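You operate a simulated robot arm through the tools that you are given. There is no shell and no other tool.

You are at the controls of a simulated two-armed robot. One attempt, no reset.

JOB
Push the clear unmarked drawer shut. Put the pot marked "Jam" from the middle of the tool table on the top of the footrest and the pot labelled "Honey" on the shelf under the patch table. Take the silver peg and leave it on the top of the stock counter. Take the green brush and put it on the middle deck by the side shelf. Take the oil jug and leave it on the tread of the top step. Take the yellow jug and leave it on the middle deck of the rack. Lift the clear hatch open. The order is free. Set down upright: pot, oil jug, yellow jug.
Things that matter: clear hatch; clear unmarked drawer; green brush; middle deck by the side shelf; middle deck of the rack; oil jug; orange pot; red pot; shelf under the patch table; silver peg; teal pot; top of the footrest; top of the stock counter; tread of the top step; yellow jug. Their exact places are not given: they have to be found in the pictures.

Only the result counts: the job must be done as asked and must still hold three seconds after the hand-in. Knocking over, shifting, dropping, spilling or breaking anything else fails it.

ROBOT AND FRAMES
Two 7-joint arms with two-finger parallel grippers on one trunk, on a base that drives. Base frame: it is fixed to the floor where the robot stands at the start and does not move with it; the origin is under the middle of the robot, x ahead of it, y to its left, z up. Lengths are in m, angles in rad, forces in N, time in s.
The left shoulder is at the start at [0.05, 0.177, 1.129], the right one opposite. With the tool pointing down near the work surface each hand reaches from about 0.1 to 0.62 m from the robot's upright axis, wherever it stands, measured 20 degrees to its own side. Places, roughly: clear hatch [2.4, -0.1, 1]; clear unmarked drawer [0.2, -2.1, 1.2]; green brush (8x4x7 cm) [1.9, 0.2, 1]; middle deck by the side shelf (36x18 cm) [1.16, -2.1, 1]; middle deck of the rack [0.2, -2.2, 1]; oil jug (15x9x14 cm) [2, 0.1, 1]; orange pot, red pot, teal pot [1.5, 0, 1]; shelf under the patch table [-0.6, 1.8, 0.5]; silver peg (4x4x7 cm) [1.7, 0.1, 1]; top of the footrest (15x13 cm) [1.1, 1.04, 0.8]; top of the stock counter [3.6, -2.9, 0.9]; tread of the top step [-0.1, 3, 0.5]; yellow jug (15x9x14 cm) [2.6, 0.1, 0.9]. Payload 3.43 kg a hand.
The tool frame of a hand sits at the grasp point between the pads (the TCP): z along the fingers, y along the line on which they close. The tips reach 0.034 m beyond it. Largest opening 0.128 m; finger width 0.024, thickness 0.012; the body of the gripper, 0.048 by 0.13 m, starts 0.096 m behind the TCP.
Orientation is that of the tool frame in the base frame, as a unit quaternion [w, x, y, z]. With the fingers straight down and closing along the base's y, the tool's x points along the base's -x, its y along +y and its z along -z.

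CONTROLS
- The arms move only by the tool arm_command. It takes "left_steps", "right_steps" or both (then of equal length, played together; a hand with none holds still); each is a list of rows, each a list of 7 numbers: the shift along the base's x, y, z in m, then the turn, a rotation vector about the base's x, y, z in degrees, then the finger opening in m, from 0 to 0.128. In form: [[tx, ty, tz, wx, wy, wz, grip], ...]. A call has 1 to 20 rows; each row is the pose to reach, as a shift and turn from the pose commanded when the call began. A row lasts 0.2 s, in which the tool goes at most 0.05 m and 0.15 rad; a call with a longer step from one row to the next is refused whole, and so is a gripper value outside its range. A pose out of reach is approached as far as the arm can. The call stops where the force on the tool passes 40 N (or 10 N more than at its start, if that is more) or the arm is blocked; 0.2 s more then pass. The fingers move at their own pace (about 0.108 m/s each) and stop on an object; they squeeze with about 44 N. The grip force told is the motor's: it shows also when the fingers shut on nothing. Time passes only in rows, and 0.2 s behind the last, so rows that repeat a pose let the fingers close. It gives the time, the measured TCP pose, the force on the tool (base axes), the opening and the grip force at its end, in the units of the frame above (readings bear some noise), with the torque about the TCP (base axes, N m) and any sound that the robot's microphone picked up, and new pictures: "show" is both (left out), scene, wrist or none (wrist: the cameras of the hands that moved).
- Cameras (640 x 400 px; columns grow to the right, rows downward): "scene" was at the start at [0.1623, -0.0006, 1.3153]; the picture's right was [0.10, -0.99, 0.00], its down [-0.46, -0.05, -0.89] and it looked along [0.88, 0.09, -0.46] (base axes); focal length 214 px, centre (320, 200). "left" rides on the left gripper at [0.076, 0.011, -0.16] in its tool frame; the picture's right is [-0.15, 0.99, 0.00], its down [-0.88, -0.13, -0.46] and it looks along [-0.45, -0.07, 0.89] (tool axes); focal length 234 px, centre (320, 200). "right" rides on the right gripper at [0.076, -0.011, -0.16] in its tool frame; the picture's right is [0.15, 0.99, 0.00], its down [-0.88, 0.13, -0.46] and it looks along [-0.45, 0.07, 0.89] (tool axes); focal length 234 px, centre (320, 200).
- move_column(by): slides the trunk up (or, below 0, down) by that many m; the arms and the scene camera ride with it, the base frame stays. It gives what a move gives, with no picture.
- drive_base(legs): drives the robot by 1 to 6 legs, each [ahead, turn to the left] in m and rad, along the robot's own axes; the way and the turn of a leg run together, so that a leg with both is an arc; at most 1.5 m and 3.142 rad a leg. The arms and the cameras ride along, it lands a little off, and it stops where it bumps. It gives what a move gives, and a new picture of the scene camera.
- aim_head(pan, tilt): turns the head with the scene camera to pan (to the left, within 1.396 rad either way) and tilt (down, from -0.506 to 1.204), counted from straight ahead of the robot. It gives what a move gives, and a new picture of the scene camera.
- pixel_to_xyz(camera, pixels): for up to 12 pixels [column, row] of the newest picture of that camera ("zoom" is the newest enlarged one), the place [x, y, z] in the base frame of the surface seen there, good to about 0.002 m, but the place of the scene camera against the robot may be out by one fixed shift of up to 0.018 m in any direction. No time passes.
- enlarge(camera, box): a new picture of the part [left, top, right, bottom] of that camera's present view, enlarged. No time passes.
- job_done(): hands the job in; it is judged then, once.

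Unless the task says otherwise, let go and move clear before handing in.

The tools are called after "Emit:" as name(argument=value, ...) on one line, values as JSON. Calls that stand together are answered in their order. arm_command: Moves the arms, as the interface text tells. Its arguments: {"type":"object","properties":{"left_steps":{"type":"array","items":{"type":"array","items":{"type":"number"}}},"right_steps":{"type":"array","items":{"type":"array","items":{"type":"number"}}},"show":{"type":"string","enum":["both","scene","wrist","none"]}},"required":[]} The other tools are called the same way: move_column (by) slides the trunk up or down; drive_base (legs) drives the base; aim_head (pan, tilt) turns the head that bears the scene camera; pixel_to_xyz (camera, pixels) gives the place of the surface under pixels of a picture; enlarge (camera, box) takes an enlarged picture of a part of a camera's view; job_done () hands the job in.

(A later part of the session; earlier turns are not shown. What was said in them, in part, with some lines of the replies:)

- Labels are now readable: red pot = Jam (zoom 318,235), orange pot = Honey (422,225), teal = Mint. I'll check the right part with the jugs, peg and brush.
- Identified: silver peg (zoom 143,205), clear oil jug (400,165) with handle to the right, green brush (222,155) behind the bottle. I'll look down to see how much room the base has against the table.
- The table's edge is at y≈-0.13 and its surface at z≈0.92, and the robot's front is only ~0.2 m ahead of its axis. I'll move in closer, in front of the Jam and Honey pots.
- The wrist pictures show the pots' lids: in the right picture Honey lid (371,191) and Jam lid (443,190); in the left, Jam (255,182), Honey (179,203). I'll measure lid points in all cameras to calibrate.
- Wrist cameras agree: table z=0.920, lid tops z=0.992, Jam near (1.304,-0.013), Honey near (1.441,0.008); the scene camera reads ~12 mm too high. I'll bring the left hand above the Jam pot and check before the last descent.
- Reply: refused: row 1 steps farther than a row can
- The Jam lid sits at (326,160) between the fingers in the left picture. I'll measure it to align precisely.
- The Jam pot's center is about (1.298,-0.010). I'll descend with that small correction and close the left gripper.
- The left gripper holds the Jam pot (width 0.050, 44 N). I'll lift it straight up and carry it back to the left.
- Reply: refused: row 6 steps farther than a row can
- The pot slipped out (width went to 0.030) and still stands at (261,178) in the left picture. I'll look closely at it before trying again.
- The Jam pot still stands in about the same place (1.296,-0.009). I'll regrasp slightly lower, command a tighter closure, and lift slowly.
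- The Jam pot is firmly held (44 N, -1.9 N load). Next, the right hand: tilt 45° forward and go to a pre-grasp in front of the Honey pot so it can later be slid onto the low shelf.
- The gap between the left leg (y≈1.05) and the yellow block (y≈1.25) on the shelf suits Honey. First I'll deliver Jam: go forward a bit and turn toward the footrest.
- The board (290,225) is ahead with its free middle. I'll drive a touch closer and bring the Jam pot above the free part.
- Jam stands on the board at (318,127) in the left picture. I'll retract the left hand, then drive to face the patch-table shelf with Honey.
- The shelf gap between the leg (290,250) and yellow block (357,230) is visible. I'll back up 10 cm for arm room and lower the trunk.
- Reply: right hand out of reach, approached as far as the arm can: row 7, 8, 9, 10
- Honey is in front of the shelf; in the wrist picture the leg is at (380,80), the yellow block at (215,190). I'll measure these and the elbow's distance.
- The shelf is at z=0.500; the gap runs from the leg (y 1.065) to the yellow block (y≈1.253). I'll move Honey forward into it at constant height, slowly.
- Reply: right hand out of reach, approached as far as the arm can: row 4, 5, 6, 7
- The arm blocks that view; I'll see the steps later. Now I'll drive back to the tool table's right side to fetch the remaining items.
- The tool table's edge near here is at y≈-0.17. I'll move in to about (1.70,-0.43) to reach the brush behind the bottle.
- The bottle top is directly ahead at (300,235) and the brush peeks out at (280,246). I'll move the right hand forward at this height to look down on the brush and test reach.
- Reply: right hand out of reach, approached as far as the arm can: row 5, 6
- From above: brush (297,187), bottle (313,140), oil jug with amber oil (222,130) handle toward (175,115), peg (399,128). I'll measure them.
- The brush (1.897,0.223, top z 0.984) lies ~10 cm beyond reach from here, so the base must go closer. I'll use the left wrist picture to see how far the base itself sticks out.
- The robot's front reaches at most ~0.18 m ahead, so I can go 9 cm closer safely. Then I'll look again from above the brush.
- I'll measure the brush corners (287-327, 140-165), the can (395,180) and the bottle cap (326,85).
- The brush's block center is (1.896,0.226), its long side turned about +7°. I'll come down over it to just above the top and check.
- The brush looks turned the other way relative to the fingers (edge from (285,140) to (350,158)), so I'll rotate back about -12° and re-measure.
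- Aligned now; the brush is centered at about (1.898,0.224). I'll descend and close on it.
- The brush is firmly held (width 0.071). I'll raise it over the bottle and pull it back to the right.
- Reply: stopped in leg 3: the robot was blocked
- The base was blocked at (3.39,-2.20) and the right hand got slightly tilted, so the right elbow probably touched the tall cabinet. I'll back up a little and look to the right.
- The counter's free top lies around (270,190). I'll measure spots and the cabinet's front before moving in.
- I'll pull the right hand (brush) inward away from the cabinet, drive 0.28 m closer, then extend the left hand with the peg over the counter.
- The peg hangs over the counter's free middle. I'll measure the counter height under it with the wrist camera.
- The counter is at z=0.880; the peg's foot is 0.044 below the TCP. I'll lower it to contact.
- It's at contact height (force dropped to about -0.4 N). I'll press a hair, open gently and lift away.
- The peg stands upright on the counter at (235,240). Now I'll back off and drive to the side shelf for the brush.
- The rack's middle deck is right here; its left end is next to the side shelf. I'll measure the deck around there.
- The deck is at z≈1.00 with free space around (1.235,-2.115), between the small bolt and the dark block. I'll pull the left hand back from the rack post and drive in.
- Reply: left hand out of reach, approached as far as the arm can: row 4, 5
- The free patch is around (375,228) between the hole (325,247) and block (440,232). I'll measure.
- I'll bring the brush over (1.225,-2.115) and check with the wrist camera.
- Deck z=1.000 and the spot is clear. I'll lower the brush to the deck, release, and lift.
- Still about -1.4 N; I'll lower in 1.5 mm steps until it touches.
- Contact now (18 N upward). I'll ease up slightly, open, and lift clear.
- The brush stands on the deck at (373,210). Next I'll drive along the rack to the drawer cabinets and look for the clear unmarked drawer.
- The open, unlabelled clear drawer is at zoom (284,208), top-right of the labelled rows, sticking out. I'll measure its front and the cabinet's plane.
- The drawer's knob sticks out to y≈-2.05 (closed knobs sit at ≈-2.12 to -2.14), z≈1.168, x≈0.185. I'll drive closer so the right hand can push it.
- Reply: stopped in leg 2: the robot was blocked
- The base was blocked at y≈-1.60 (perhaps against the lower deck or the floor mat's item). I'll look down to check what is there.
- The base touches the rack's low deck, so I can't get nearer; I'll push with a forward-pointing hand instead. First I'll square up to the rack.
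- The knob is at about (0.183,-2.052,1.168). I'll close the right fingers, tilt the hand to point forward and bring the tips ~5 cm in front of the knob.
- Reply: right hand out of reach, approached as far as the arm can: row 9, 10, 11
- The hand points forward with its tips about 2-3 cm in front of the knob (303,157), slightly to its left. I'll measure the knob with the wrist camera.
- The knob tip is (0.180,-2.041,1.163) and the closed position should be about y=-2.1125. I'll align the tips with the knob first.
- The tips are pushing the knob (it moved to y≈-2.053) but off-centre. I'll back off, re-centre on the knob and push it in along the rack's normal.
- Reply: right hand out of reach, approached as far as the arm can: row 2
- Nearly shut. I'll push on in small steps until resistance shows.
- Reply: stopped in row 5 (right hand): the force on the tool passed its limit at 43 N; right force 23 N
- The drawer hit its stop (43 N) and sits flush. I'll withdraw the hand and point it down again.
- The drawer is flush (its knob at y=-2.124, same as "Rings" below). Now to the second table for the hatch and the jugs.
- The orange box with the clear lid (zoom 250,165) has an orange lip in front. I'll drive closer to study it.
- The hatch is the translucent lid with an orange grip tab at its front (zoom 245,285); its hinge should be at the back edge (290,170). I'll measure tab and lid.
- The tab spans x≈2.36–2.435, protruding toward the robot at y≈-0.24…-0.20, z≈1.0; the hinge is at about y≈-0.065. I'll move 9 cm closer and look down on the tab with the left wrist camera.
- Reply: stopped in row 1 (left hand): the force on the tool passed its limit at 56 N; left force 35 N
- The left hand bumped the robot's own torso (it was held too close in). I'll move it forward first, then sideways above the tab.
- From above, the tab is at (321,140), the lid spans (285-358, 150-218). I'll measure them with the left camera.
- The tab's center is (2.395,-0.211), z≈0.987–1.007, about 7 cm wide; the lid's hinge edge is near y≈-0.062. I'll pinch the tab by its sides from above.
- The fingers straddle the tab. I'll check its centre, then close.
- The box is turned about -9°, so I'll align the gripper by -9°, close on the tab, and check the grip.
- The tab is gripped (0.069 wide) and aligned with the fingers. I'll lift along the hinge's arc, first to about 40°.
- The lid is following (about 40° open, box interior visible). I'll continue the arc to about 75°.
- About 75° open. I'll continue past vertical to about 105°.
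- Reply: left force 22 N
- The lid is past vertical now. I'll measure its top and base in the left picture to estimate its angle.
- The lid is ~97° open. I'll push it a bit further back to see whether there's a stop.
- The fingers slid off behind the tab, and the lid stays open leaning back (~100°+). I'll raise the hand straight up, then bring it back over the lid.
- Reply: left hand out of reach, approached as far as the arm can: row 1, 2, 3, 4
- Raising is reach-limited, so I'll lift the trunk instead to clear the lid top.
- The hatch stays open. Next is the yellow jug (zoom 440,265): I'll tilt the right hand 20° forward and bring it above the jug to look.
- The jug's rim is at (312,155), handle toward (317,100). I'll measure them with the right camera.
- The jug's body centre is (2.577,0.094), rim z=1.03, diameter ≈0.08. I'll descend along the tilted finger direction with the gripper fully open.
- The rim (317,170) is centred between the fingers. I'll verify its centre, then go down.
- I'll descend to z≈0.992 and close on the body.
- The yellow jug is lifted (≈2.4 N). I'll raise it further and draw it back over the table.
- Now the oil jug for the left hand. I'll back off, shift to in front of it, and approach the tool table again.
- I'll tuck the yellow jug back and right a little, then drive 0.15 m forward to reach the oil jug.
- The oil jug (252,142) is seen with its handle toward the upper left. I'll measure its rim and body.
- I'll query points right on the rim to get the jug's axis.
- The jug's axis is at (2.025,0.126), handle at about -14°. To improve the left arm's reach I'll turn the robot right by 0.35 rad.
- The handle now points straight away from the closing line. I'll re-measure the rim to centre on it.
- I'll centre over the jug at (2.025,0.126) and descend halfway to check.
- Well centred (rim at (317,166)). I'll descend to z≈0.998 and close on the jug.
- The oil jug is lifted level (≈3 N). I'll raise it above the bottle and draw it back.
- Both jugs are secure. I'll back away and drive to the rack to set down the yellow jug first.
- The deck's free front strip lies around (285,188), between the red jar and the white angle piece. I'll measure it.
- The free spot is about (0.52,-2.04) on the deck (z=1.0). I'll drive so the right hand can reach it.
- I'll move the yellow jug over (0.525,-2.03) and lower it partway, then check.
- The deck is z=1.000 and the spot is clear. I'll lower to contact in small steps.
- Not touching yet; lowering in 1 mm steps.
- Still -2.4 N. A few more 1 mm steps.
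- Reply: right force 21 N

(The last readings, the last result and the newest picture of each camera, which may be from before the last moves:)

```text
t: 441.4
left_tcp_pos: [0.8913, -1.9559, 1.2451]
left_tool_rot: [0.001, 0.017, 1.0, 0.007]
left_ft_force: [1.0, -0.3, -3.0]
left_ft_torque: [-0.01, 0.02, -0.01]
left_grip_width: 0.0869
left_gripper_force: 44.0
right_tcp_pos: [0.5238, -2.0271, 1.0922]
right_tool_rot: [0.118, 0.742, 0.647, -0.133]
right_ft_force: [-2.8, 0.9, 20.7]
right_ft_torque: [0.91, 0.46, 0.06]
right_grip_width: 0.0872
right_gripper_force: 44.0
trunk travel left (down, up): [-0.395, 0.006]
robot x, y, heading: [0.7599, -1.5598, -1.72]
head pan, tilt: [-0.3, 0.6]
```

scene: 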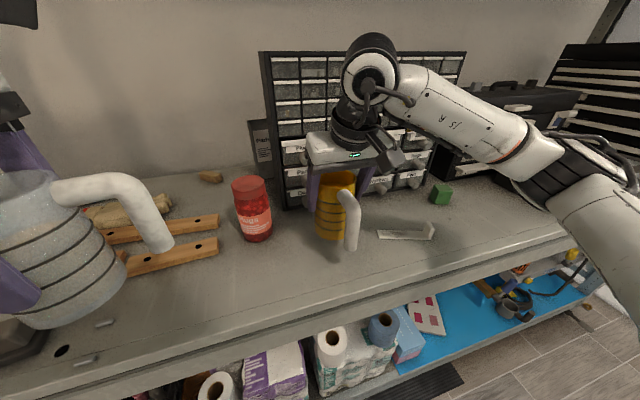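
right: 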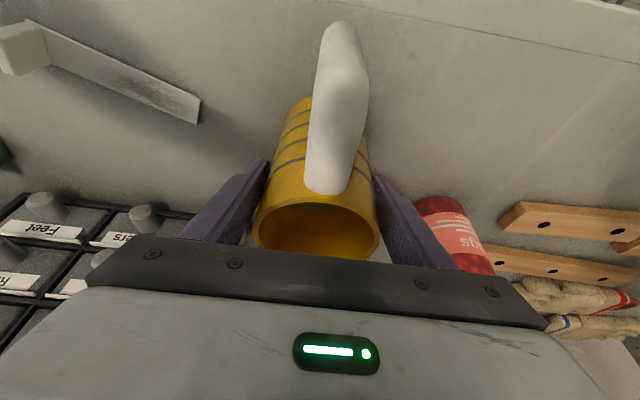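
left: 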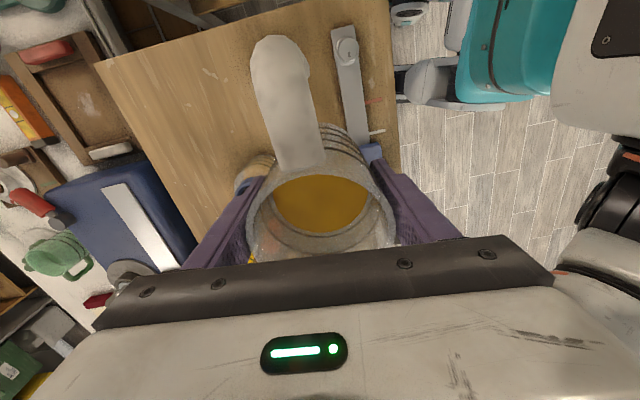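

Contact (20 N). I'll ease off, open, and withdraw along the fingers' direction.

Emit:
arm_command(right_steps=[[0, 0, 0.0025, 0, 0, 0, 0], [0, 0, 0.0025, 0, 0, 0, 0.092], [0, 0, 0.0025, 0, 0, 0, 0.105], [0, 0, 0.0025, 0, 0, 0, 0.118], [0.001, 0.007, 0.021, 0, 0, 0, 0.118], [0.002, 0.014, 0.04, 0, 0, 0, 0.118], [0.004, 0.027, 0.077, 0, 0, 0, 0.118], [0.006, 0.041, 0.115, 0, 0, 0, 0.118], [0.008, 0.055, 0.15, 0, 0, 0, 0.118], [0.01, 0.08, 0.18, 0, 0, 0, 0.118], [0.01, 0.12, 0.19, 0, 0, 0, 0.118], [0.01, 0.16, 0.19, 0, 0, 0, 0.118]], show="both")

```text
t: 444.0
left_tcp_pos: [0.8903, -1.9567, 1.2448]
left_tool_rot: [0.002, 0.017, 1.0, 0.008]
left_ft_force: [0.2, -0.2, -3.1]
left_ft_torque: [-0.03, 0.03, 0.01]
left_grip_width: 0.0867
left_gripper_force: 44.1
right_tcp_pos: [0.5338, -1.8658, 1.2786]
right_tool_rot: [0.116, 0.742, 0.647, -0.13]
right_ft_force: [-0.2, 0.2, 0.5]
right_ft_torque: [0.02, 0.03, -0.01]
right_grip_width: 0.118
right_gripper_force: 0.0
trunk travel left (down, up): [-0.395, 0.006]
robot x, y, heading: [0.7609, -1.5637, -1.716]
head pan, tilt: [-0.3, 0.6]
```

scene: 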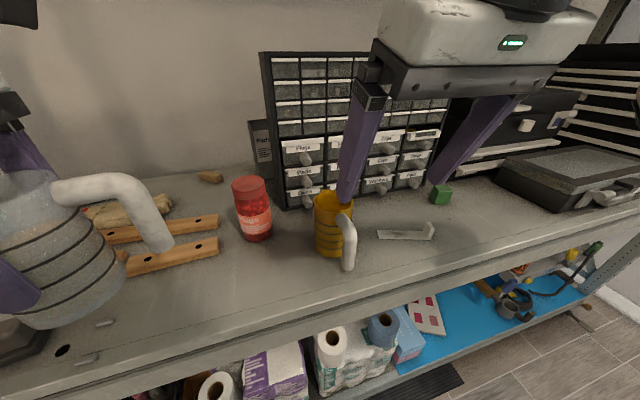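
right: 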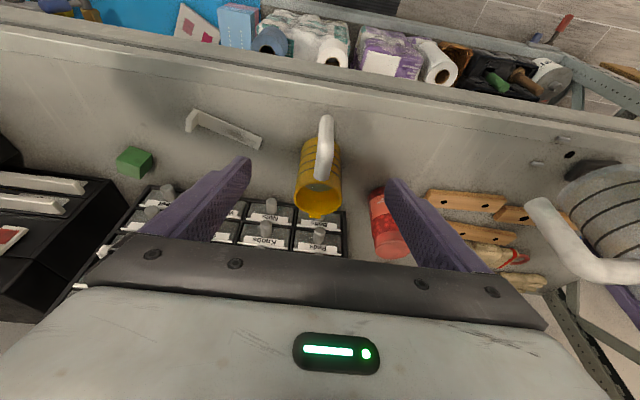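

The yellow jug stands upright on the deck at (333,222). Now I'll carry the oil jug to the stepladder on the other side of the room.

Emit:
drive_base(legs=[[-0.5, 0], [0, -1.426], [0.75, 0], [0, -1.57], [1.5, 0], [0.8, 0]])

Emit:
aim_head(pan=0.2, tilt=0.5)

```text
t: 468.9
left_tcp_pos: [-0.1494, 1.6056, 1.244]
left_tool_rot: [0.009, 0.998, 0.067, -0.002]
left_ft_force: [0.3, -0.3, -3.0]
left_ft_torque: [0.0, 0.02, -0.02]
left_grip_width: 0.0869
left_gripper_force: 44.0
right_tcp_pos: [0.2157, 1.5768, 1.278]
right_tool_rot: [-0.119, 0.706, -0.686, -0.126]
right_ft_force: [-0.6, -0.4, -0.5]
right_ft_torque: [0.0, 0.02, 0.0]
right_grip_width: 0.1179
right_gripper_force: 0.0
trunk travel left (down, up): [-0.395, 0.006]
robot x, y, heading: [0.0463, 1.2368, 1.588]
head pan, tilt: [-0.3, 0.6]
```

scene: 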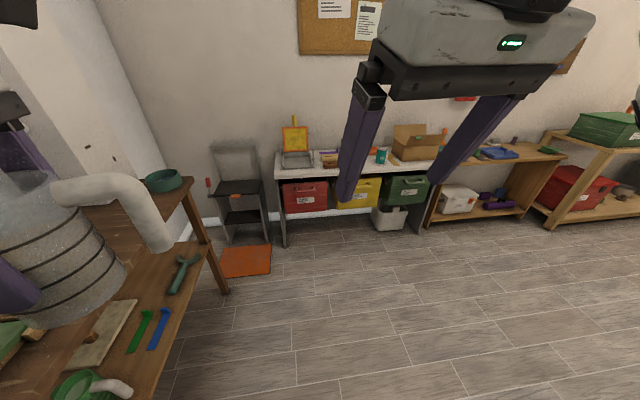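

```text
t: 469.8
left_tcp_pos: [-0.15, 1.6043, 1.2431]
left_tool_rot: [0.01, 0.998, 0.066, -0.001]
left_ft_force: [0.1, 0.4, -3.3]
left_ft_torque: [0.03, 0.05, 0.01]
left_grip_width: 0.087
left_gripper_force: 44.1
right_tcp_pos: [0.2152, 1.5762, 1.2794]
right_tool_rot: [-0.12, 0.706, -0.686, -0.126]
right_ft_force: [-0.6, 0.1, 0.0]
right_ft_torque: [-0.01, -0.02, 0.0]
right_grip_width: 0.118
right_gripper_force: 0.2
trunk travel left (down, up): [-0.395, 0.006]
robot x, y, heading: [0.0443, 1.2358, 1.589]
head pan, tilt: [0.201, 0.499]
```

scene: 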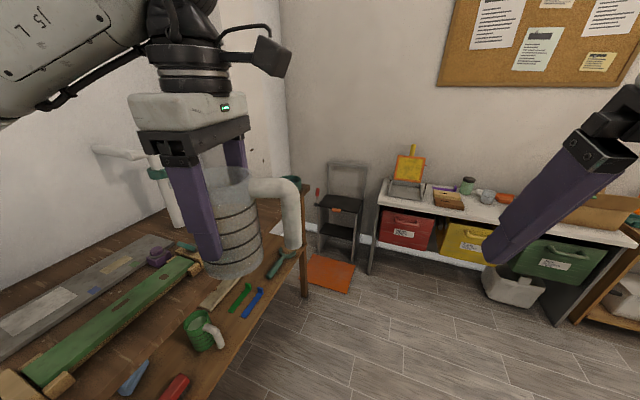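

The stepladder is at (340,210) with an orange mat in front at (330,273). I'll zoom in and measure the top tread.

Emit:
enlarge(camera="scene", box=[290, 140, 410, 300])

Emit:
pixel_to_xyz(camera="scene", pixels=[[340, 203], [322, 205], [358, 210], [335, 197], [355, 200], [345, 165], [340, 232], [310, 258], [355, 265], [345, 292], [305, 285], [303, 280]])

```text
2.50 times, centred on (350, 220) of scene
```

zoom: 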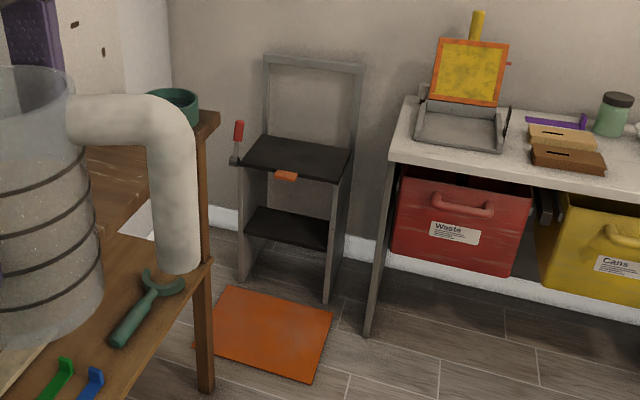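

```text
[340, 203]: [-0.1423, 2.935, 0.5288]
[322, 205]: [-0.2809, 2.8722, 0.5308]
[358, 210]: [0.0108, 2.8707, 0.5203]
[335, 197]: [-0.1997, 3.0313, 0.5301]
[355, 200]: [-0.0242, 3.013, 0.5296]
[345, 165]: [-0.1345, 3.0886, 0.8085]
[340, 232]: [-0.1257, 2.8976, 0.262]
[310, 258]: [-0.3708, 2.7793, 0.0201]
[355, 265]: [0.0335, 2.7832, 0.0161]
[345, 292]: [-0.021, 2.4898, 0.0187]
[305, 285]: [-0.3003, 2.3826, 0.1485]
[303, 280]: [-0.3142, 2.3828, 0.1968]
```

The top tread spans x≈-0.28…0.01, y≈2.85…3.05 at z≈0.517; the mat lies at x -0.37…0.03, y 2.49…2.79, so I'll stand to its right. I'll measure the bench beside it and the mat's edges.

Emit:
pixel_to_xyz(camera="zoom", pixels=[[392, 155], [370, 335], [500, 175], [640, 200], [475, 20], [420, 125], [332, 312], [312, 380], [228, 290], [205, 345], [240, 160], [287, 176]])

Emit:
pixel_to_xyz(camera="zoom", pixels=[[345, 155], [335, 180], [250, 160], [262, 140], [330, 300], [240, 280], [300, 155], [320, 165], [460, 235], [240, 125], [350, 100], [265, 100]])

```text
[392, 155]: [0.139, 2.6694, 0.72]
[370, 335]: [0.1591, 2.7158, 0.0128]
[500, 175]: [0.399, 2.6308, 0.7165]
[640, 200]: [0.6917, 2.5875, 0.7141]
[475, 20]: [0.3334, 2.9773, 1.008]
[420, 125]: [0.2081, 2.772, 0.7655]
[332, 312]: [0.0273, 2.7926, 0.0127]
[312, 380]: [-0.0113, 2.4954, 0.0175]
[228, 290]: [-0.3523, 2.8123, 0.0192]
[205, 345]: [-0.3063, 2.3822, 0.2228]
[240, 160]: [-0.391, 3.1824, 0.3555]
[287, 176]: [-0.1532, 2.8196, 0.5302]
```

```text
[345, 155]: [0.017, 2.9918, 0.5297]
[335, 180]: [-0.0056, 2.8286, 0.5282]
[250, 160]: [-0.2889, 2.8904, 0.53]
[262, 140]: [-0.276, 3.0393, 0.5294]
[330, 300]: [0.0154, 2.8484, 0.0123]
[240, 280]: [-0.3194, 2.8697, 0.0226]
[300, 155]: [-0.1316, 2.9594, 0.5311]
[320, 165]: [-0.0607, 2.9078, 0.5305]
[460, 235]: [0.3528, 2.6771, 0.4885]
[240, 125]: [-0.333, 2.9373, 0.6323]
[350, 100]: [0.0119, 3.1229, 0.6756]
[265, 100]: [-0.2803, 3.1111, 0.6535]
```

The bench front is at y≈2.6–2.67 (top z 0.708) and the mat's near-right corner at (-0.01,2.495). I'll tuck the right hand in, then drive to about (0.28,2.38), clear of both.

Emit:
arm_command(right_steps=[[0.025, -0.03, 0.02, 0, 0, 0, 0.08], [0.05, -0.06, 0.04, 0, 0, 0, 0.08], [0.07, -0.09, 0.06, 0, 0, 0, 0.08], [0.08, -0.12, 0.08, 0, 0, 0, 0.08]], show="none")

Emit:
drive_base(legs=[[0, -0.217], [1.0, 0], [0, 0.45]])

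Emit:
aim_head(pan=0.1, tilt=0.9)

```text
t: 470.8
left_tcp_pos: [-0.1507, 1.6048, 1.2449]
left_tool_rot: [0.008, 0.998, 0.066, -0.001]
left_ft_force: [-0.1, 0.1, -3.7]
left_ft_torque: [0.0, -0.01, 0.0]
left_grip_width: 0.0871
left_gripper_force: 44.1
right_tcp_pos: [0.289, 1.4588, 1.3543]
right_tool_rot: [-0.118, 0.707, -0.686, -0.126]
right_ft_force: [0.1, -0.2, 0.4]
right_ft_torque: [0.01, 0.0, -0.02]
right_grip_width: 0.0802
right_gripper_force: 0.0
right hand out of reach, approached as far as the arm can: row 4
trunk travel left (down, up): [-0.395, 0.006]
robot x, y, heading: [0.0437, 1.2355, 1.591]
head pan, tilt: [0.201, 0.499]
```

```text
t: 478.1
left_tcp_pos: [-0.0249, 2.5394, 1.2436]
left_tool_rot: [0.008, 0.984, 0.179, -0.001]
left_ft_force: [0.8, 0.2, -2.1]
left_ft_torque: [0.03, 0.02, -0.01]
left_grip_width: 0.0866
left_gripper_force: 44.3
right_tcp_pos: [0.4358, 2.4975, 1.3543]
right_tool_rot: [-0.106, 0.779, -0.602, -0.14]
right_ft_force: [0.0, 0.0, 0.6]
right_ft_torque: [0.0, -0.04, -0.02]
right_grip_width: 0.0799
right_gripper_force: 0.1
trunk travel left (down, up): [-0.395, 0.006]
robot x, y, heading: [0.2466, 2.2254, 1.812]
head pan, tilt: [0.201, 0.499]
```

scene: 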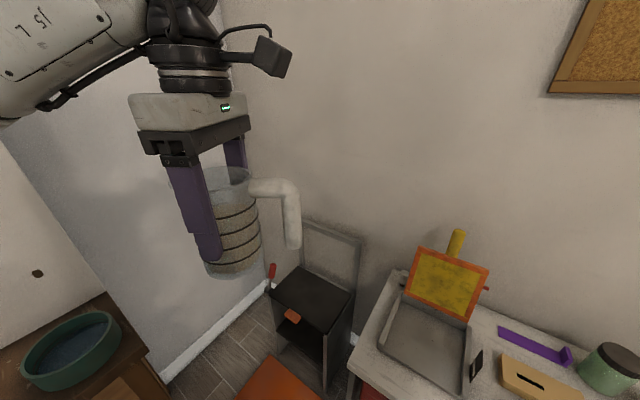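

```text
t: 479.0
left_tcp_pos: [-0.0252, 2.541, 1.2456]
left_tool_rot: [0.008, 0.984, 0.178, -0.001]
left_ft_force: [0.2, -1.0, -2.5]
left_ft_torque: [0.0, 0.04, 0.04]
left_grip_width: 0.0869
left_gripper_force: 44.5
right_tcp_pos: [0.4356, 2.4978, 1.3547]
right_tool_rot: [-0.105, 0.779, -0.602, -0.14]
right_ft_force: [-0.8, -0.3, 0.6]
right_ft_torque: [-0.01, 0.03, 0.0]
right_grip_width: 0.0801
right_gripper_force: 0.0
trunk travel left (down, up): [-0.395, 0.006]
robot x, y, heading: [0.2478, 2.2242, 1.819]
head pan, tilt: [0.099, 0.901]
```

scene: 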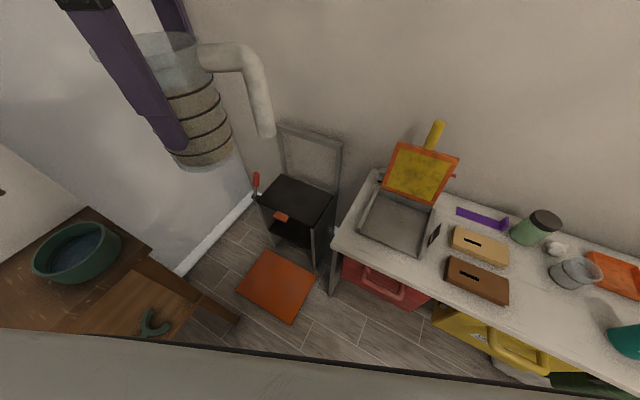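

I can see the tread (295,200), the mat (278,285) and the bench corner (335,245). I'll measure them again from here.

Emit:
pixel_to_xyz(camera="scene", pixels=[[318, 268], [292, 322], [238, 290], [270, 252], [300, 222], [330, 195], [262, 192], [285, 178], [310, 205], [295, 200], [335, 250], [332, 290]])

Emit:
enlarge(camera="scene", box=[220, 120, 360, 330])

```text
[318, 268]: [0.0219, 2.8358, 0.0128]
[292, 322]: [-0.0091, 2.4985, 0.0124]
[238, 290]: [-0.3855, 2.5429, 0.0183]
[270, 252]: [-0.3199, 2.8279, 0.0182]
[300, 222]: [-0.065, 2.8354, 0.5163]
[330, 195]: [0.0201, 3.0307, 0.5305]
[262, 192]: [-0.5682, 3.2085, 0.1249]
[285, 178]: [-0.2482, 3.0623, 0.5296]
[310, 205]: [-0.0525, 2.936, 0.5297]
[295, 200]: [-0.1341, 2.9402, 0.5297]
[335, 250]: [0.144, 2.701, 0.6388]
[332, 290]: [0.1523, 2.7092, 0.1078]
```

```text
1.90 times, centred on (290, 225) of scene
```

zoom: 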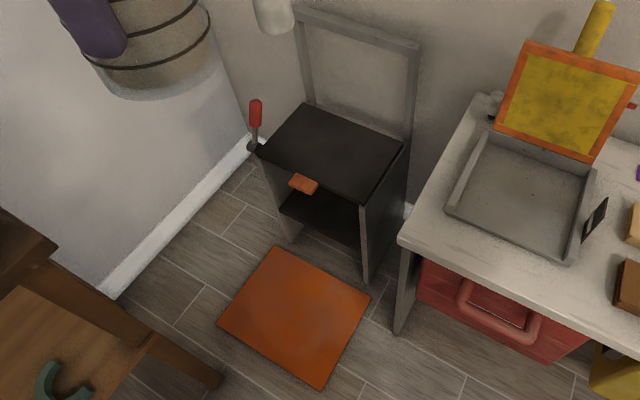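

I'll measure the tread's corners in this zoomed picture.

Emit:
pixel_to_xyz(camera="zoom", pixels=[[362, 198], [402, 145], [310, 108], [262, 150], [303, 180], [335, 165], [350, 170], [370, 165], [360, 150], [340, 185], [322, 385], [368, 300]])

```text
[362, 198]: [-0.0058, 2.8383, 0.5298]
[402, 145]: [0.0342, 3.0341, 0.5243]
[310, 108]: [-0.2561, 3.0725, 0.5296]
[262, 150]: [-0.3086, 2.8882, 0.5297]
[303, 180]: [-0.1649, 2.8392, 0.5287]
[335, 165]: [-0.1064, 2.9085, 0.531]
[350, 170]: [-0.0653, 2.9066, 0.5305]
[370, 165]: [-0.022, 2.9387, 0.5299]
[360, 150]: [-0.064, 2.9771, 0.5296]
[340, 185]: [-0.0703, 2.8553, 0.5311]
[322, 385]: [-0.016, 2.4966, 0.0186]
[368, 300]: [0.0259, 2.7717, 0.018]
```

Target spot on the tread: about (-0.055,2.91). I'll ease to (0.27,2.39), still clear of the mat and bench, then lower the trunk.

Emit:
drive_base(legs=[[0, -0.38], [0.165, 0], [0, 0.4]])

Emit:
move_column(by=-0.38)

Emit:
aim_head(pan=0.2, tilt=0.75)

```text
t: 482.8
left_tcp_pos: [-0.0057, 2.7007, 1.2431]
left_tool_rot: [0.008, 0.983, 0.186, 0.0]
left_ft_force: [-0.6, 0.2, -3.2]
left_ft_torque: [0.03, 0.05, 0.0]
left_grip_width: 0.0867
left_gripper_force: 44.5
right_tcp_pos: [0.4546, 2.6647, 1.3557]
right_tool_rot: [-0.104, 0.783, -0.597, -0.14]
right_ft_force: [-0.5, 0.0, 0.4]
right_ft_torque: [0.0, -0.04, -0.01]
right_grip_width: 0.0803
right_gripper_force: 0.0
trunk travel left (down, up): [-0.395, 0.006]
robot x, y, heading: [0.2742, 2.3892, 1.83]
head pan, tilt: [0.099, 0.901]
```

scene: 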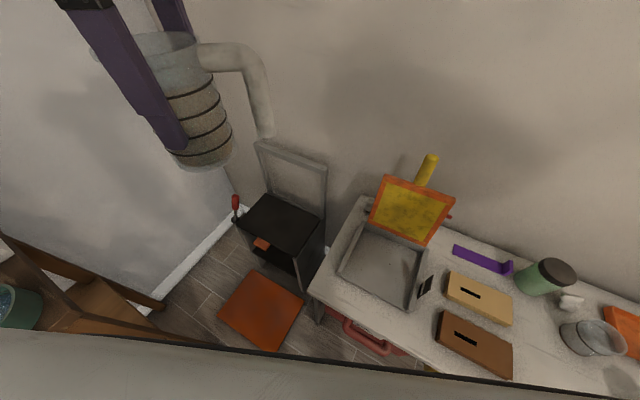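

```text
t: 486.4
left_tcp_pos: [-0.0057, 2.7017, 0.8647]
left_tool_rot: [0.008, 0.982, 0.186, 0.0]
left_ft_force: [0.7, -0.4, -2.5]
left_ft_torque: [0.03, 0.02, 0.01]
left_grip_width: 0.0869
left_gripper_force: 44.3
right_tcp_pos: [0.456, 2.6636, 0.9753]
right_tool_rot: [-0.104, 0.784, -0.596, -0.141]
right_ft_force: [0.3, 0.9, 0.0]
right_ft_torque: [0.03, 0.02, 0.02]
right_grip_width: 0.0799
right_gripper_force: 0.1
trunk travel left (down, up): [-0.015, 0.386]
robot x, y, heading: [0.2676, 2.3859, 1.828]
head pan, tilt: [0.099, 0.901]
```

```text
t: 487.1
left_tcp_pos: [-0.0061, 2.7007, 0.8645]
left_tool_rot: [0.009, 0.983, 0.186, -0.001]
left_ft_force: [-0.1, -1.2, -3.1]
left_ft_torque: [0.0, 0.0, 0.05]
left_grip_width: 0.0869
left_gripper_force: 43.3
right_tcp_pos: [0.4548, 2.6644, 0.9743]
right_tool_rot: [-0.103, 0.783, -0.596, -0.141]
right_ft_force: [-0.4, 0.4, 0.5]
right_ft_torque: [-0.04, 0.01, 0.01]
right_grip_width: 0.08
right_gripper_force: 0.0
trunk travel left (down, up): [-0.015, 0.386]
robot x, y, heading: [0.2701, 2.3888, 1.829]
head pan, tilt: [0.201, 0.75]
```

scene: 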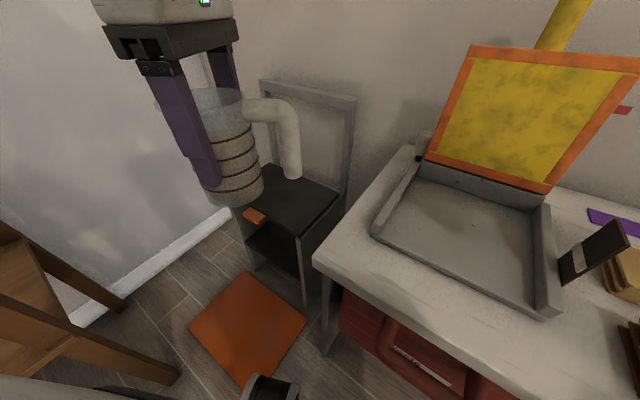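

The trunk is down. I'll move the oil jug forward above the tread and look with the wrist camera.

Emit:
arm_command(left_steps=[[-0.009, 0.03, -0.01, 0, 0, 0, 0], [-0.018, 0.06, -0.02, 0, 0, 0, 0], [-0.027, 0.09, -0.03, 0, 0, 0, 0], [-0.036, 0.12, -0.045, 0, 0, 0, 0], [-0.043, 0.15, -0.06, 0, 0, 0, 0], [-0.049, 0.18, -0.075, 0, 0, 0, 0]], show="both")

```text
t: 488.6
left_tcp_pos: [-0.0557, 2.8816, 0.7889]
left_tool_rot: [0.009, 0.982, 0.186, 0.0]
left_ft_force: [0.6, 0.6, -3.4]
left_ft_torque: [0.01, -0.03, 0.03]
left_grip_width: 0.0869
left_gripper_force: 44.0
right_tcp_pos: [0.4552, 2.6643, 0.9755]
right_tool_rot: [-0.103, 0.784, -0.596, -0.14]
right_ft_force: [-0.3, -1.2, -0.9]
right_ft_torque: [-0.01, 0.01, 0.02]
right_grip_width: 0.0801
right_gripper_force: 0.1
trunk travel left (down, up): [-0.015, 0.386]
robot x, y, heading: [0.2692, 2.3876, 1.831]
head pan, tilt: [0.201, 0.75]
```

scene: 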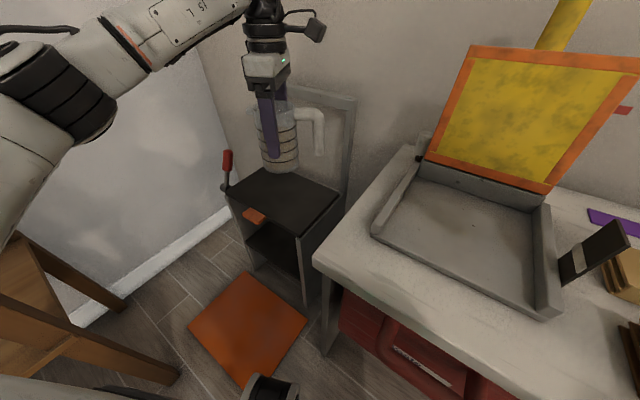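
left: 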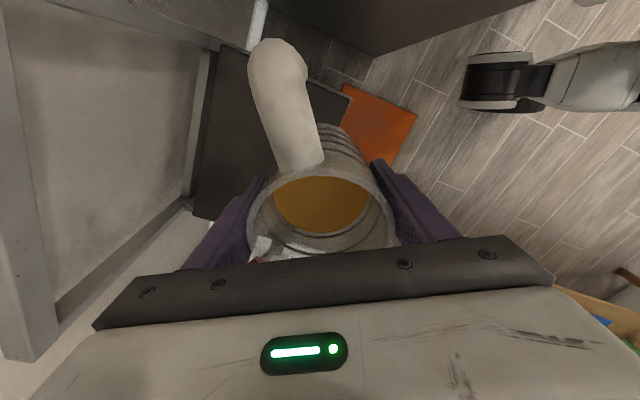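

Reached without trouble. In the wrist picture the tread is the dark area around (230,130). I'll measure its edges.

Emit:
pixel_to_xyz(camera="left", pixels=[[230, 130], [215, 190], [222, 70], [240, 55], [310, 85], [345, 100], [335, 115], [230, 100], [195, 150], [225, 210], [350, 92], [370, 120]])

Emit:
enlarge(camera="left", box=[160, 20, 440, 240])

```text
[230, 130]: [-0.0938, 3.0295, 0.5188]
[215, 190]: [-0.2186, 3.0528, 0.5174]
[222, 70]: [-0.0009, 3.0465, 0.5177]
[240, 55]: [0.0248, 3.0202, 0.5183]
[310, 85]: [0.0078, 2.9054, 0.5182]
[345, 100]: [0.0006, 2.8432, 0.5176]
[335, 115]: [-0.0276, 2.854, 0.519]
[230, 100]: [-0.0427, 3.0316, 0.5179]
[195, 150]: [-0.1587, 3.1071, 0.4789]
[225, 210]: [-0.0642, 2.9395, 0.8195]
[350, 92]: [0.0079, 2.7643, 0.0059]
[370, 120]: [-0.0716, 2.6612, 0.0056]
```

```text
1.82 times, centred on (300, 130) of left
```

zoom: 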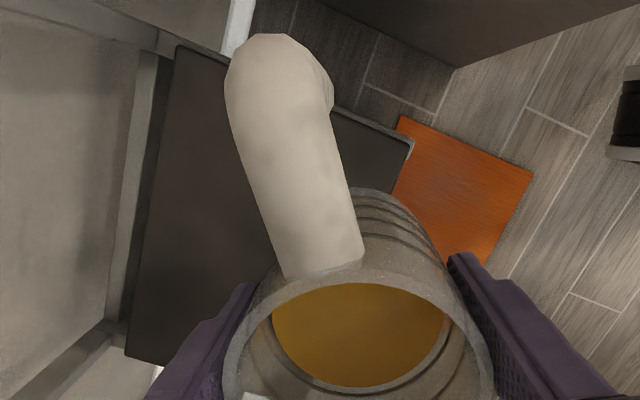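

The tread is z=0.518 with its front-right corner at (0.00,2.84). I'll position at (-0.058,2.912) and lower the jug.

Emit:
arm_command(left_steps=[[-0.001, 0.01, -0.02, 0, 0, 0, 0], [-0.002, 0.02, -0.045, 0, 0, 0, 0], [-0.003, 0.03, -0.07, 0, 0, 0, 0], [-0.003, 0.03, -0.095, 0, 0, 0, 0], [-0.003, 0.03, -0.12, 0, 0, 0, 0], [-0.003, 0.03, -0.145, 0, 0, 0, 0], [-0.003, 0.03, -0.165, 0, 0, 0, 0], [-0.003, 0.03, -0.178, 0, 0, 0, 0], [-0.003, 0.03, -0.185, 0, 0, 0, 0]], show="both")

```text
t: 490.6
left_tcp_pos: [-0.0583, 2.9113, 0.6044]
left_tool_rot: [0.008, 0.982, 0.187, -0.001]
left_ft_force: [-0.1, -0.4, -2.6]
left_ft_torque: [-0.01, 0.03, -0.01]
left_grip_width: 0.0867
left_gripper_force: 43.8
right_tcp_pos: [0.4554, 2.6652, 0.9748]
right_tool_rot: [-0.104, 0.784, -0.596, -0.14]
right_ft_force: [-0.2, -0.1, -0.8]
right_ft_torque: [0.01, 0.02, 0.03]
right_grip_width: 0.0801
right_gripper_force: 0.0
trunk travel left (down, up): [-0.015, 0.386]
robot x, y, heading: [0.2681, 2.3929, 1.827]
head pan, tilt: [0.201, 0.75]
```

scene: 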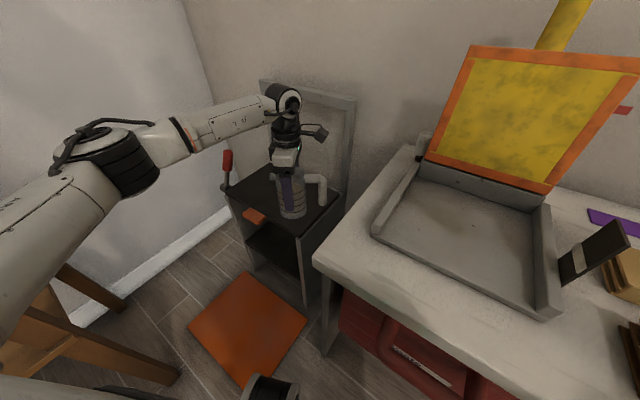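
left: 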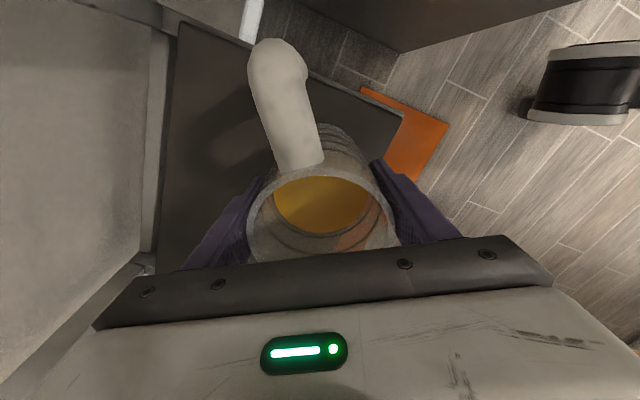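

The jug is ~7 mm above the tread. I'll lower in small steps until contact.

Emit:
arm_command(left_steps=[[0, 0, -0.002, 0, 0, 0, 0], [0, 0, -0.004, 0, 0, 0, 0], [0, 0, -0.006, 0, 0, 0, 0]], show="none")

Emit:
arm_command(left_steps=[[0, 0, -0.001, 0, 0, 0, 0], [0, 0, -0.002, 0, 0, 0, 0]], show="none")

```text
t: 491.4
left_tcp_pos: [-0.0595, 2.9101, 0.5972]
left_tool_rot: [0.009, 0.982, 0.187, 0.0]
left_ft_force: [0.1, 0.3, -3.3]
left_ft_torque: [-0.05, 0.01, 0.0]
left_grip_width: 0.0866
left_gripper_force: 44.3
right_tcp_pos: [0.455, 2.6641, 0.9741]
right_tool_rot: [-0.104, 0.784, -0.596, -0.14]
right_ft_force: [0.3, 0.0, -0.4]
right_ft_torque: [0.0, 0.0, 0.01]
right_grip_width: 0.0801
right_gripper_force: 0.0
trunk travel left (down, up): [-0.015, 0.386]
robot x, y, heading: [0.2673, 2.3872, 1.826]
head pan, tilt: [0.201, 0.75]
```

```text
t: 491.9
left_tcp_pos: [-0.058, 2.9108, 0.597]
left_tool_rot: [0.008, 0.983, 0.186, -0.001]
left_ft_force: [0.3, -2.6, 2.3]
left_ft_torque: [-0.06, 0.15, 0.06]
left_grip_width: 0.0868
left_gripper_force: 43.9
right_tcp_pos: [0.4563, 2.6636, 0.9747]
right_tool_rot: [-0.104, 0.784, -0.596, -0.14]
right_ft_force: [-0.3, 0.3, 0.0]
right_ft_torque: [-0.05, -0.02, -0.02]
right_grip_width: 0.0799
right_gripper_force: 0.1
trunk travel left (down, up): [-0.015, 0.386]
robot x, y, heading: [0.2676, 2.3884, 1.828]
head pan, tilt: [0.201, 0.75]
```

Contact reached (+2.3 N). I'll open the fingers and lift straight up.

Emit:
arm_command(left_steps=[[0, 0, 0, 0, 0, 0, 0.09], [0, 0, 0, 0, 0, 0, 0.1], [0, 0, 0, 0, 0, 0, 0.115], [0, 0, 0, 0, 0, 0, 0.126], [0, 0, 0, 0, 0, 0, 0.126], [0, 0, 0.02, 0, 0, 0, 0.126], [0, 0, 0.045, 0, 0, 0, 0.126], [0, 0, 0.07, 0, 0, 0, 0.126], [0, 0, 0.1, 0, 0, 0, 0.126], [0, 0, 0.13, 0, 0, 0, 0.126], [0, 0, 0.16, 0, 0, 0, 0.126], [0, 0, 0.2, 0, 0, 0, 0.126]], show="both")

```text
t: 494.6
left_tcp_pos: [-0.0576, 2.9114, 0.7964]
left_tool_rot: [0.008, 0.983, 0.185, 0.0]
left_ft_force: [-0.2, -0.4, -0.2]
left_ft_torque: [0.0, -0.06, -0.01]
left_grip_width: 0.1259
left_gripper_force: 0.1
right_tcp_pos: [0.456, 2.6649, 0.9736]
right_tool_rot: [-0.104, 0.784, -0.596, -0.141]
right_ft_force: [0.1, 0.8, 0.6]
right_ft_torque: [0.01, 0.01, -0.03]
right_grip_width: 0.0802
right_gripper_force: 0.1
trunk travel left (down, up): [-0.015, 0.386]
robot x, y, heading: [0.2666, 2.3886, 1.825]
head pan, tilt: [0.201, 0.75]
```

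scene: 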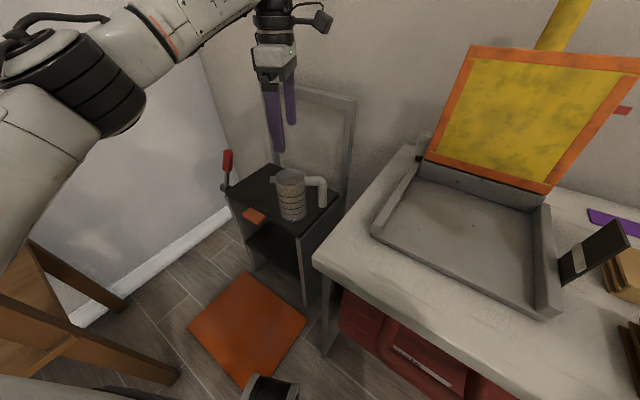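
left: 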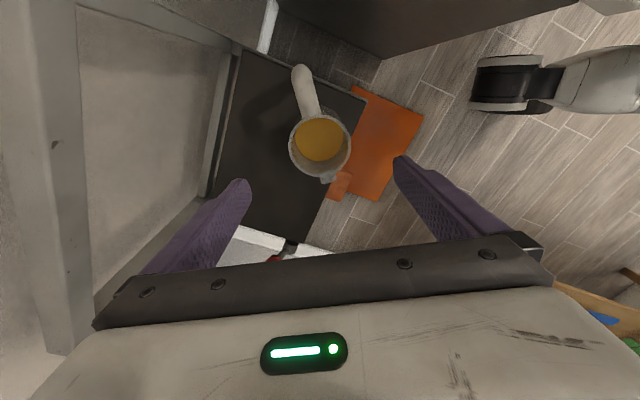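

The oil jug stands upright on the top tread at (290,195). I'll raise the trunk, back away, and check the earlier placements before handing in.

Emit:
move_column(by=0.28)

Emit:
drive_base(legs=[[-0.8, 0]])

Emit:
aim_head(pan=0.1, tilt=0.6)

Emit:
enlarge(camera="scene", box=[200, 100, 440, 260])

Emit:
aim_head(pan=1.1, tilt=0.6)

Emit:
aim_head(pan=-1.39, tilt=0.6)

```text
t: 497.4
left_tcp_pos: [-0.059, 2.9113, 1.0763]
left_tool_rot: [0.008, 0.983, 0.185, 0.0]
left_ft_force: [-0.3, -0.2, 1.2]
left_ft_torque: [0.01, -0.03, -0.01]
left_grip_width: 0.1261
left_gripper_force: 0.1
right_tcp_pos: [0.456, 2.6645, 1.2545]
right_tool_rot: [-0.104, 0.784, -0.596, -0.141]
right_ft_force: [-0.7, 0.2, 0.6]
right_ft_torque: [-0.01, -0.05, 0.0]
right_grip_width: 0.0803
right_gripper_force: 0.1
trunk travel left (down, up): [-0.295, 0.106]
robot x, y, heading: [0.2708, 2.3878, 1.83]
head pan, tilt: [0.201, 0.75]
```

```text
t: 501.6
left_tcp_pos: [0.1438, 2.1434, 1.0764]
left_tool_rot: [0.008, 0.983, 0.185, -0.001]
left_ft_force: [-0.2, 0.1, -0.2]
left_ft_torque: [0.03, 0.02, 0.01]
left_grip_width: 0.1262
left_gripper_force: 0.1
right_tcp_pos: [0.6566, 1.8952, 1.2551]
right_tool_rot: [-0.104, 0.783, -0.597, -0.14]
right_ft_force: [-0.8, -0.7, 0.4]
right_ft_torque: [0.03, -0.01, -0.03]
right_grip_width: 0.0802
right_gripper_force: 0.0
trunk travel left (down, up): [-0.295, 0.106]
robot x, y, heading: [0.4705, 1.6183, 1.822]
head pan, tilt: [0.201, 0.75]
```

scene: 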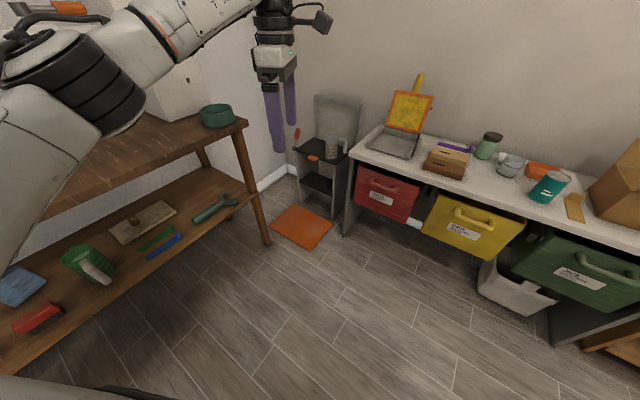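

```text
t: 502.3
left_tcp_pos: [0.1437, 2.1432, 1.0765]
left_tool_rot: [0.009, 0.983, 0.184, 0.0]
left_ft_force: [-0.2, -0.3, 0.1]
left_ft_torque: [-0.01, -0.01, 0.01]
left_grip_width: 0.1261
left_gripper_force: 0.1
right_tcp_pos: [0.6565, 1.8956, 1.254]
right_tool_rot: [-0.104, 0.783, -0.597, -0.14]
right_ft_force: [0.8, 0.6, -0.5]
right_ft_torque: [0.02, 0.01, 0.0]
right_grip_width: 0.08
right_gripper_force: 0.0
trunk travel left (down, up): [-0.295, 0.106]
robot x, y, heading: [0.4705, 1.6214, 1.829]
head pan, tilt: [0.099, 0.6]
```

scene: 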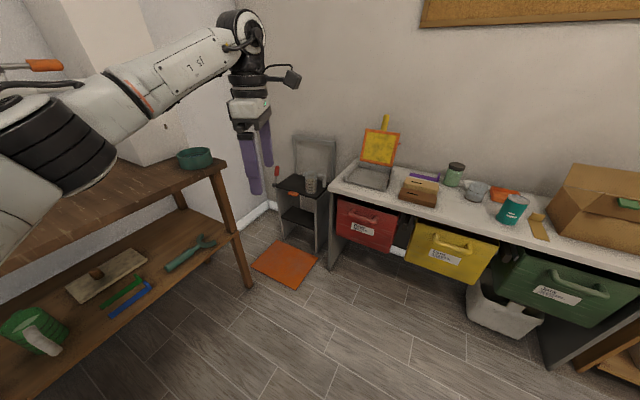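

```text
2.50 times, centred on (320, 180) of scene
```

zoom: 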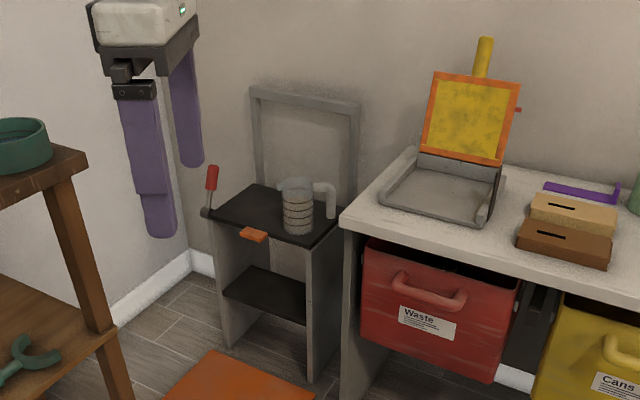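

```text
t: 503.6
left_tcp_pos: [0.1444, 2.1438, 1.075]
left_tool_rot: [0.008, 0.983, 0.185, 0.0]
left_ft_force: [-0.2, -0.1, 0.7]
left_ft_torque: [-0.04, 0.02, -0.03]
left_grip_width: 0.1259
left_gripper_force: 0.1
right_tcp_pos: [0.6572, 1.8952, 1.2539]
right_tool_rot: [-0.104, 0.783, -0.597, -0.14]
right_ft_force: [0.0, 0.2, 0.0]
right_ft_torque: [-0.01, 0.01, 0.02]
right_grip_width: 0.0799
right_gripper_force: 0.2
trunk travel left (down, up): [-0.295, 0.106]
robot x, y, heading: [0.4707, 1.6158, 1.824]
head pan, tilt: [1.1, 0.6]
```

scene: 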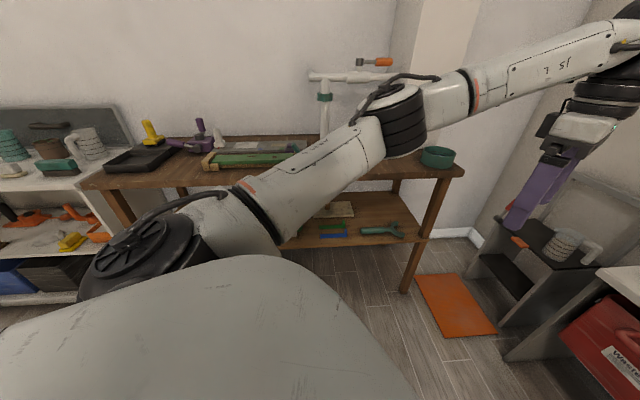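

```text
t: 505.9
left_tcp_pos: [0.1446, 2.1441, 1.0762]
left_tool_rot: [0.008, 0.983, 0.185, -0.001]
left_ft_force: [0.3, -0.8, 0.3]
left_ft_torque: [-0.01, -0.03, 0.02]
left_grip_width: 0.1262
left_gripper_force: 0.0
right_tcp_pos: [0.6569, 1.8948, 1.2536]
right_tool_rot: [-0.104, 0.783, -0.597, -0.14]
right_ft_force: [0.5, 0.4, -0.2]
right_ft_torque: [-0.03, 0.02, 0.0]
right_grip_width: 0.0799
right_gripper_force: 0.1
trunk travel left (down, up): [-0.295, 0.106]
robot x, y, heading: [0.4711, 1.6182, 1.828]
head pan, tilt: [-1.389, 0.6]
```

scene: 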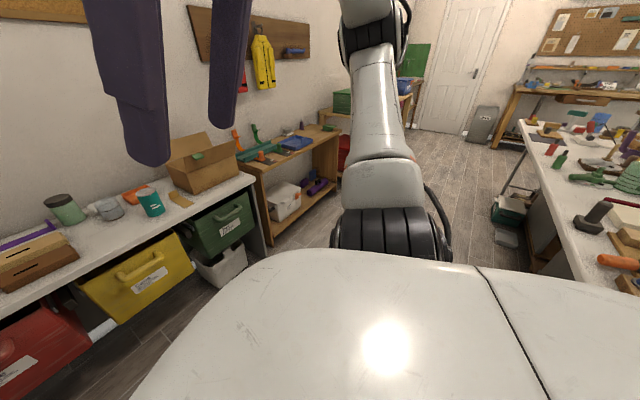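

The oil jug stands fine on the tread. I'll turn to check the Jam pot and, across the tool table, the hatch.

Emit:
drive_base(legs=[[0, -2.3]])

Emit:
aim_head(pan=-0.3, tilt=0.45)

Emit:
enlarge(camera="scene", box=[200, 80, 440, 280])

```text
t: 511.7
left_tcp_pos: [1.0786, 1.5228, 1.0757]
left_tool_rot: [-0.003, -0.576, 0.818, 0.007]
left_ft_force: [0.4, -0.1, 0.6]
left_ft_torque: [0.0, -0.02, 0.01]
left_grip_width: 0.1258
left_gripper_force: 0.0
right_tcp_pos: [0.5552, 1.2995, 1.256]
right_tool_rot: [0.171, 0.219, 0.96, -0.037]
right_ft_force: [0.1, -0.2, 0.1]
right_ft_torque: [-0.02, 0.04, 0.01]
right_grip_width: 0.0801
right_gripper_force: 0.0
trunk travel left (down, up): [-0.295, 0.106]
robot x, y, heading: [0.4691, 1.6188, -0.461]
head pan, tilt: [-1.389, 0.6]
```

scene: 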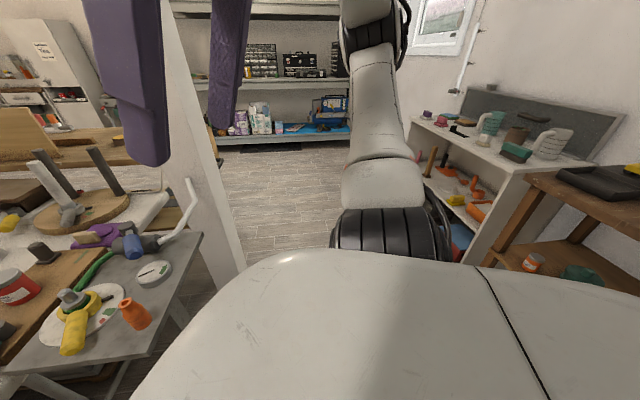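

```text
t: 513.0
left_tcp_pos: [1.077, 1.5239, 1.0759]
left_tool_rot: [-0.003, -0.576, 0.817, 0.008]
left_ft_force: [0.0, -0.2, -0.9]
left_ft_torque: [0.01, 0.01, 0.02]
left_grip_width: 0.1259
left_gripper_force: 0.0
right_tcp_pos: [0.5551, 1.2998, 1.2538]
right_tool_rot: [0.171, 0.218, 0.96, -0.037]
right_ft_force: [0.6, -0.4, -0.4]
right_ft_torque: [0.0, 0.02, 0.02]
right_grip_width: 0.0799
right_gripper_force: 0.0
trunk travel left (down, up): [-0.295, 0.106]
robot x, y, heading: [0.4704, 1.6194, -0.457]
head pan, tilt: [-0.3, 0.45]
```

scene: 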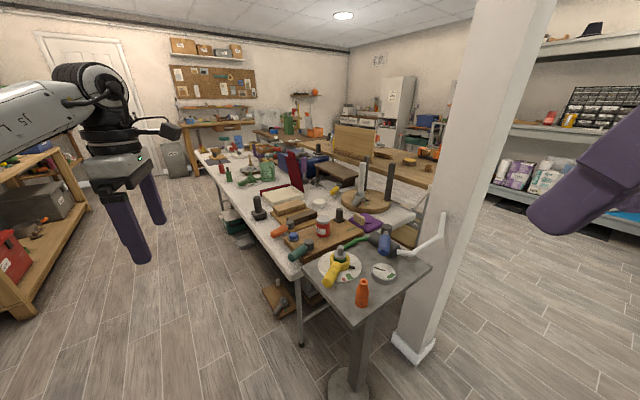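

```text
2.00 times, centred on (320, 180) of scene
```

zoom: 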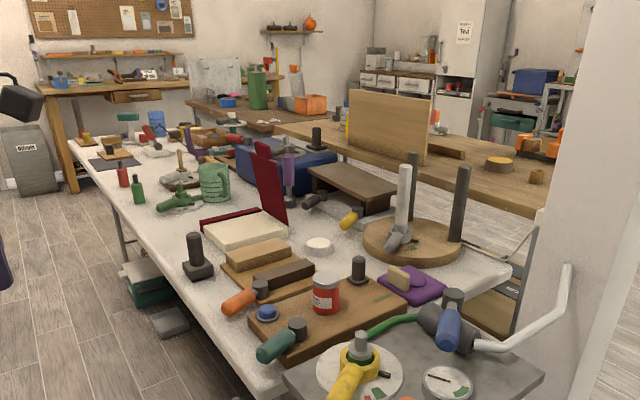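

Jam stands on its board, but I notice a small dark stool-like bench at zoom (355,180). I'll measure it and other candidates to be sure which is the footrest.

Emit:
pixel_to_xyz(camera="zoom", pixels=[[355, 178], [315, 165], [395, 195], [320, 185], [390, 215], [275, 275], [330, 325], [245, 232], [310, 100], [270, 160], [230, 250], [325, 280]])

Emit:
enlarge(camera="scene", box=[240, 150, 400, 260])

Emit:
enlarge(camera="scene", box=[250, 90, 350, 150])

```text
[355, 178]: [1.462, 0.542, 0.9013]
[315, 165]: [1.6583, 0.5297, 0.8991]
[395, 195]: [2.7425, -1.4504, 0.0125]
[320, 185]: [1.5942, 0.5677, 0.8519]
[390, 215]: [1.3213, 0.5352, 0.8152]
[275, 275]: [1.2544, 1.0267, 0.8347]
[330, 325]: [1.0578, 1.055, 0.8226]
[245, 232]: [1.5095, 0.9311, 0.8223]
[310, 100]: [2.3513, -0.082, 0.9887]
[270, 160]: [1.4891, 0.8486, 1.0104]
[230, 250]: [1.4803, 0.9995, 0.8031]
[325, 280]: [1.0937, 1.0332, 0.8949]
```

```text
3.64 times, centred on (320, 205) of scene
```

zoom: 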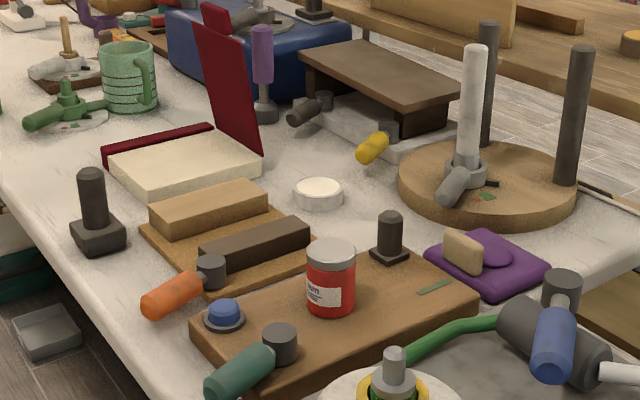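

```text
6.40 times, centred on (300, 120) of scene
```

zoom: 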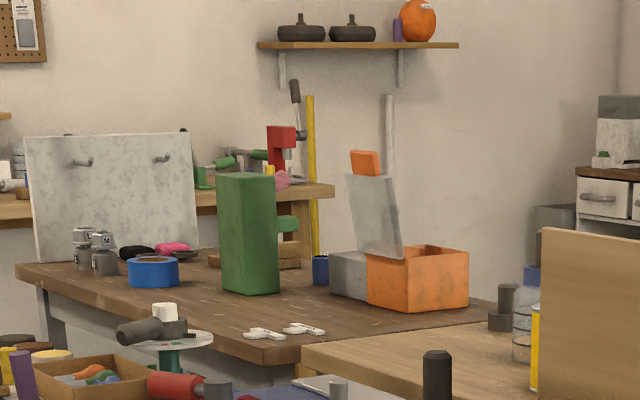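

The hatch is still open leaning back, Jam stands upright on the board at the given footrest place, Honey was visible on its shelf at (533,262), and both hands are empty and clear. I'm handing in.

Emit:
job_done()

```text
The job is handed in.
```

I've handed the job in. Every step you asked for was carried out, but no verdict came back, so I can't say how it was judged.

| Item | Where it ended up |
|---|---|
| Clear unmarked drawer | Pushed shut to its stop, with its knob level with the "Rings" drawer below |
| Jam (red pot) | Upright on the wooden board at about (1.10, 1.04) |
| Honey (orange pot) | Upright on the shelf under the patch table, between the left leg and the yellow block |
| Silver peg | Standing on the stock counter |
| Green brush | On the rack's middle deck, at the end next to the side shelf |
| Oil jug | Upright on the top step |
| Yellow jug | Upright on the rack's middle deck, in front of the drawer cabinet |
| Clear hatch | Open past vertical, and still open when I last looked |

- **Footrest:** nothing in the pictures was labelled as a footrest. I chose the wooden board because its position and height matched the ones you gave. A small stool-like bench nearby did not match.
- **Side shelf deck:** the position you gave for the brush lies on the rack's own middle deck, so I put it there and not on the side shelf unit.
- **Bumps:** the robot was blocked twice while driving. The first was at the tall cabinet by the stock counter, where the right arm probably touched it. The second was at the rack's low deck. I saw nothing fall or move either time.
- **Slip:** Jam slipped out on the first lift and stayed standing where it was, and the second grip held.
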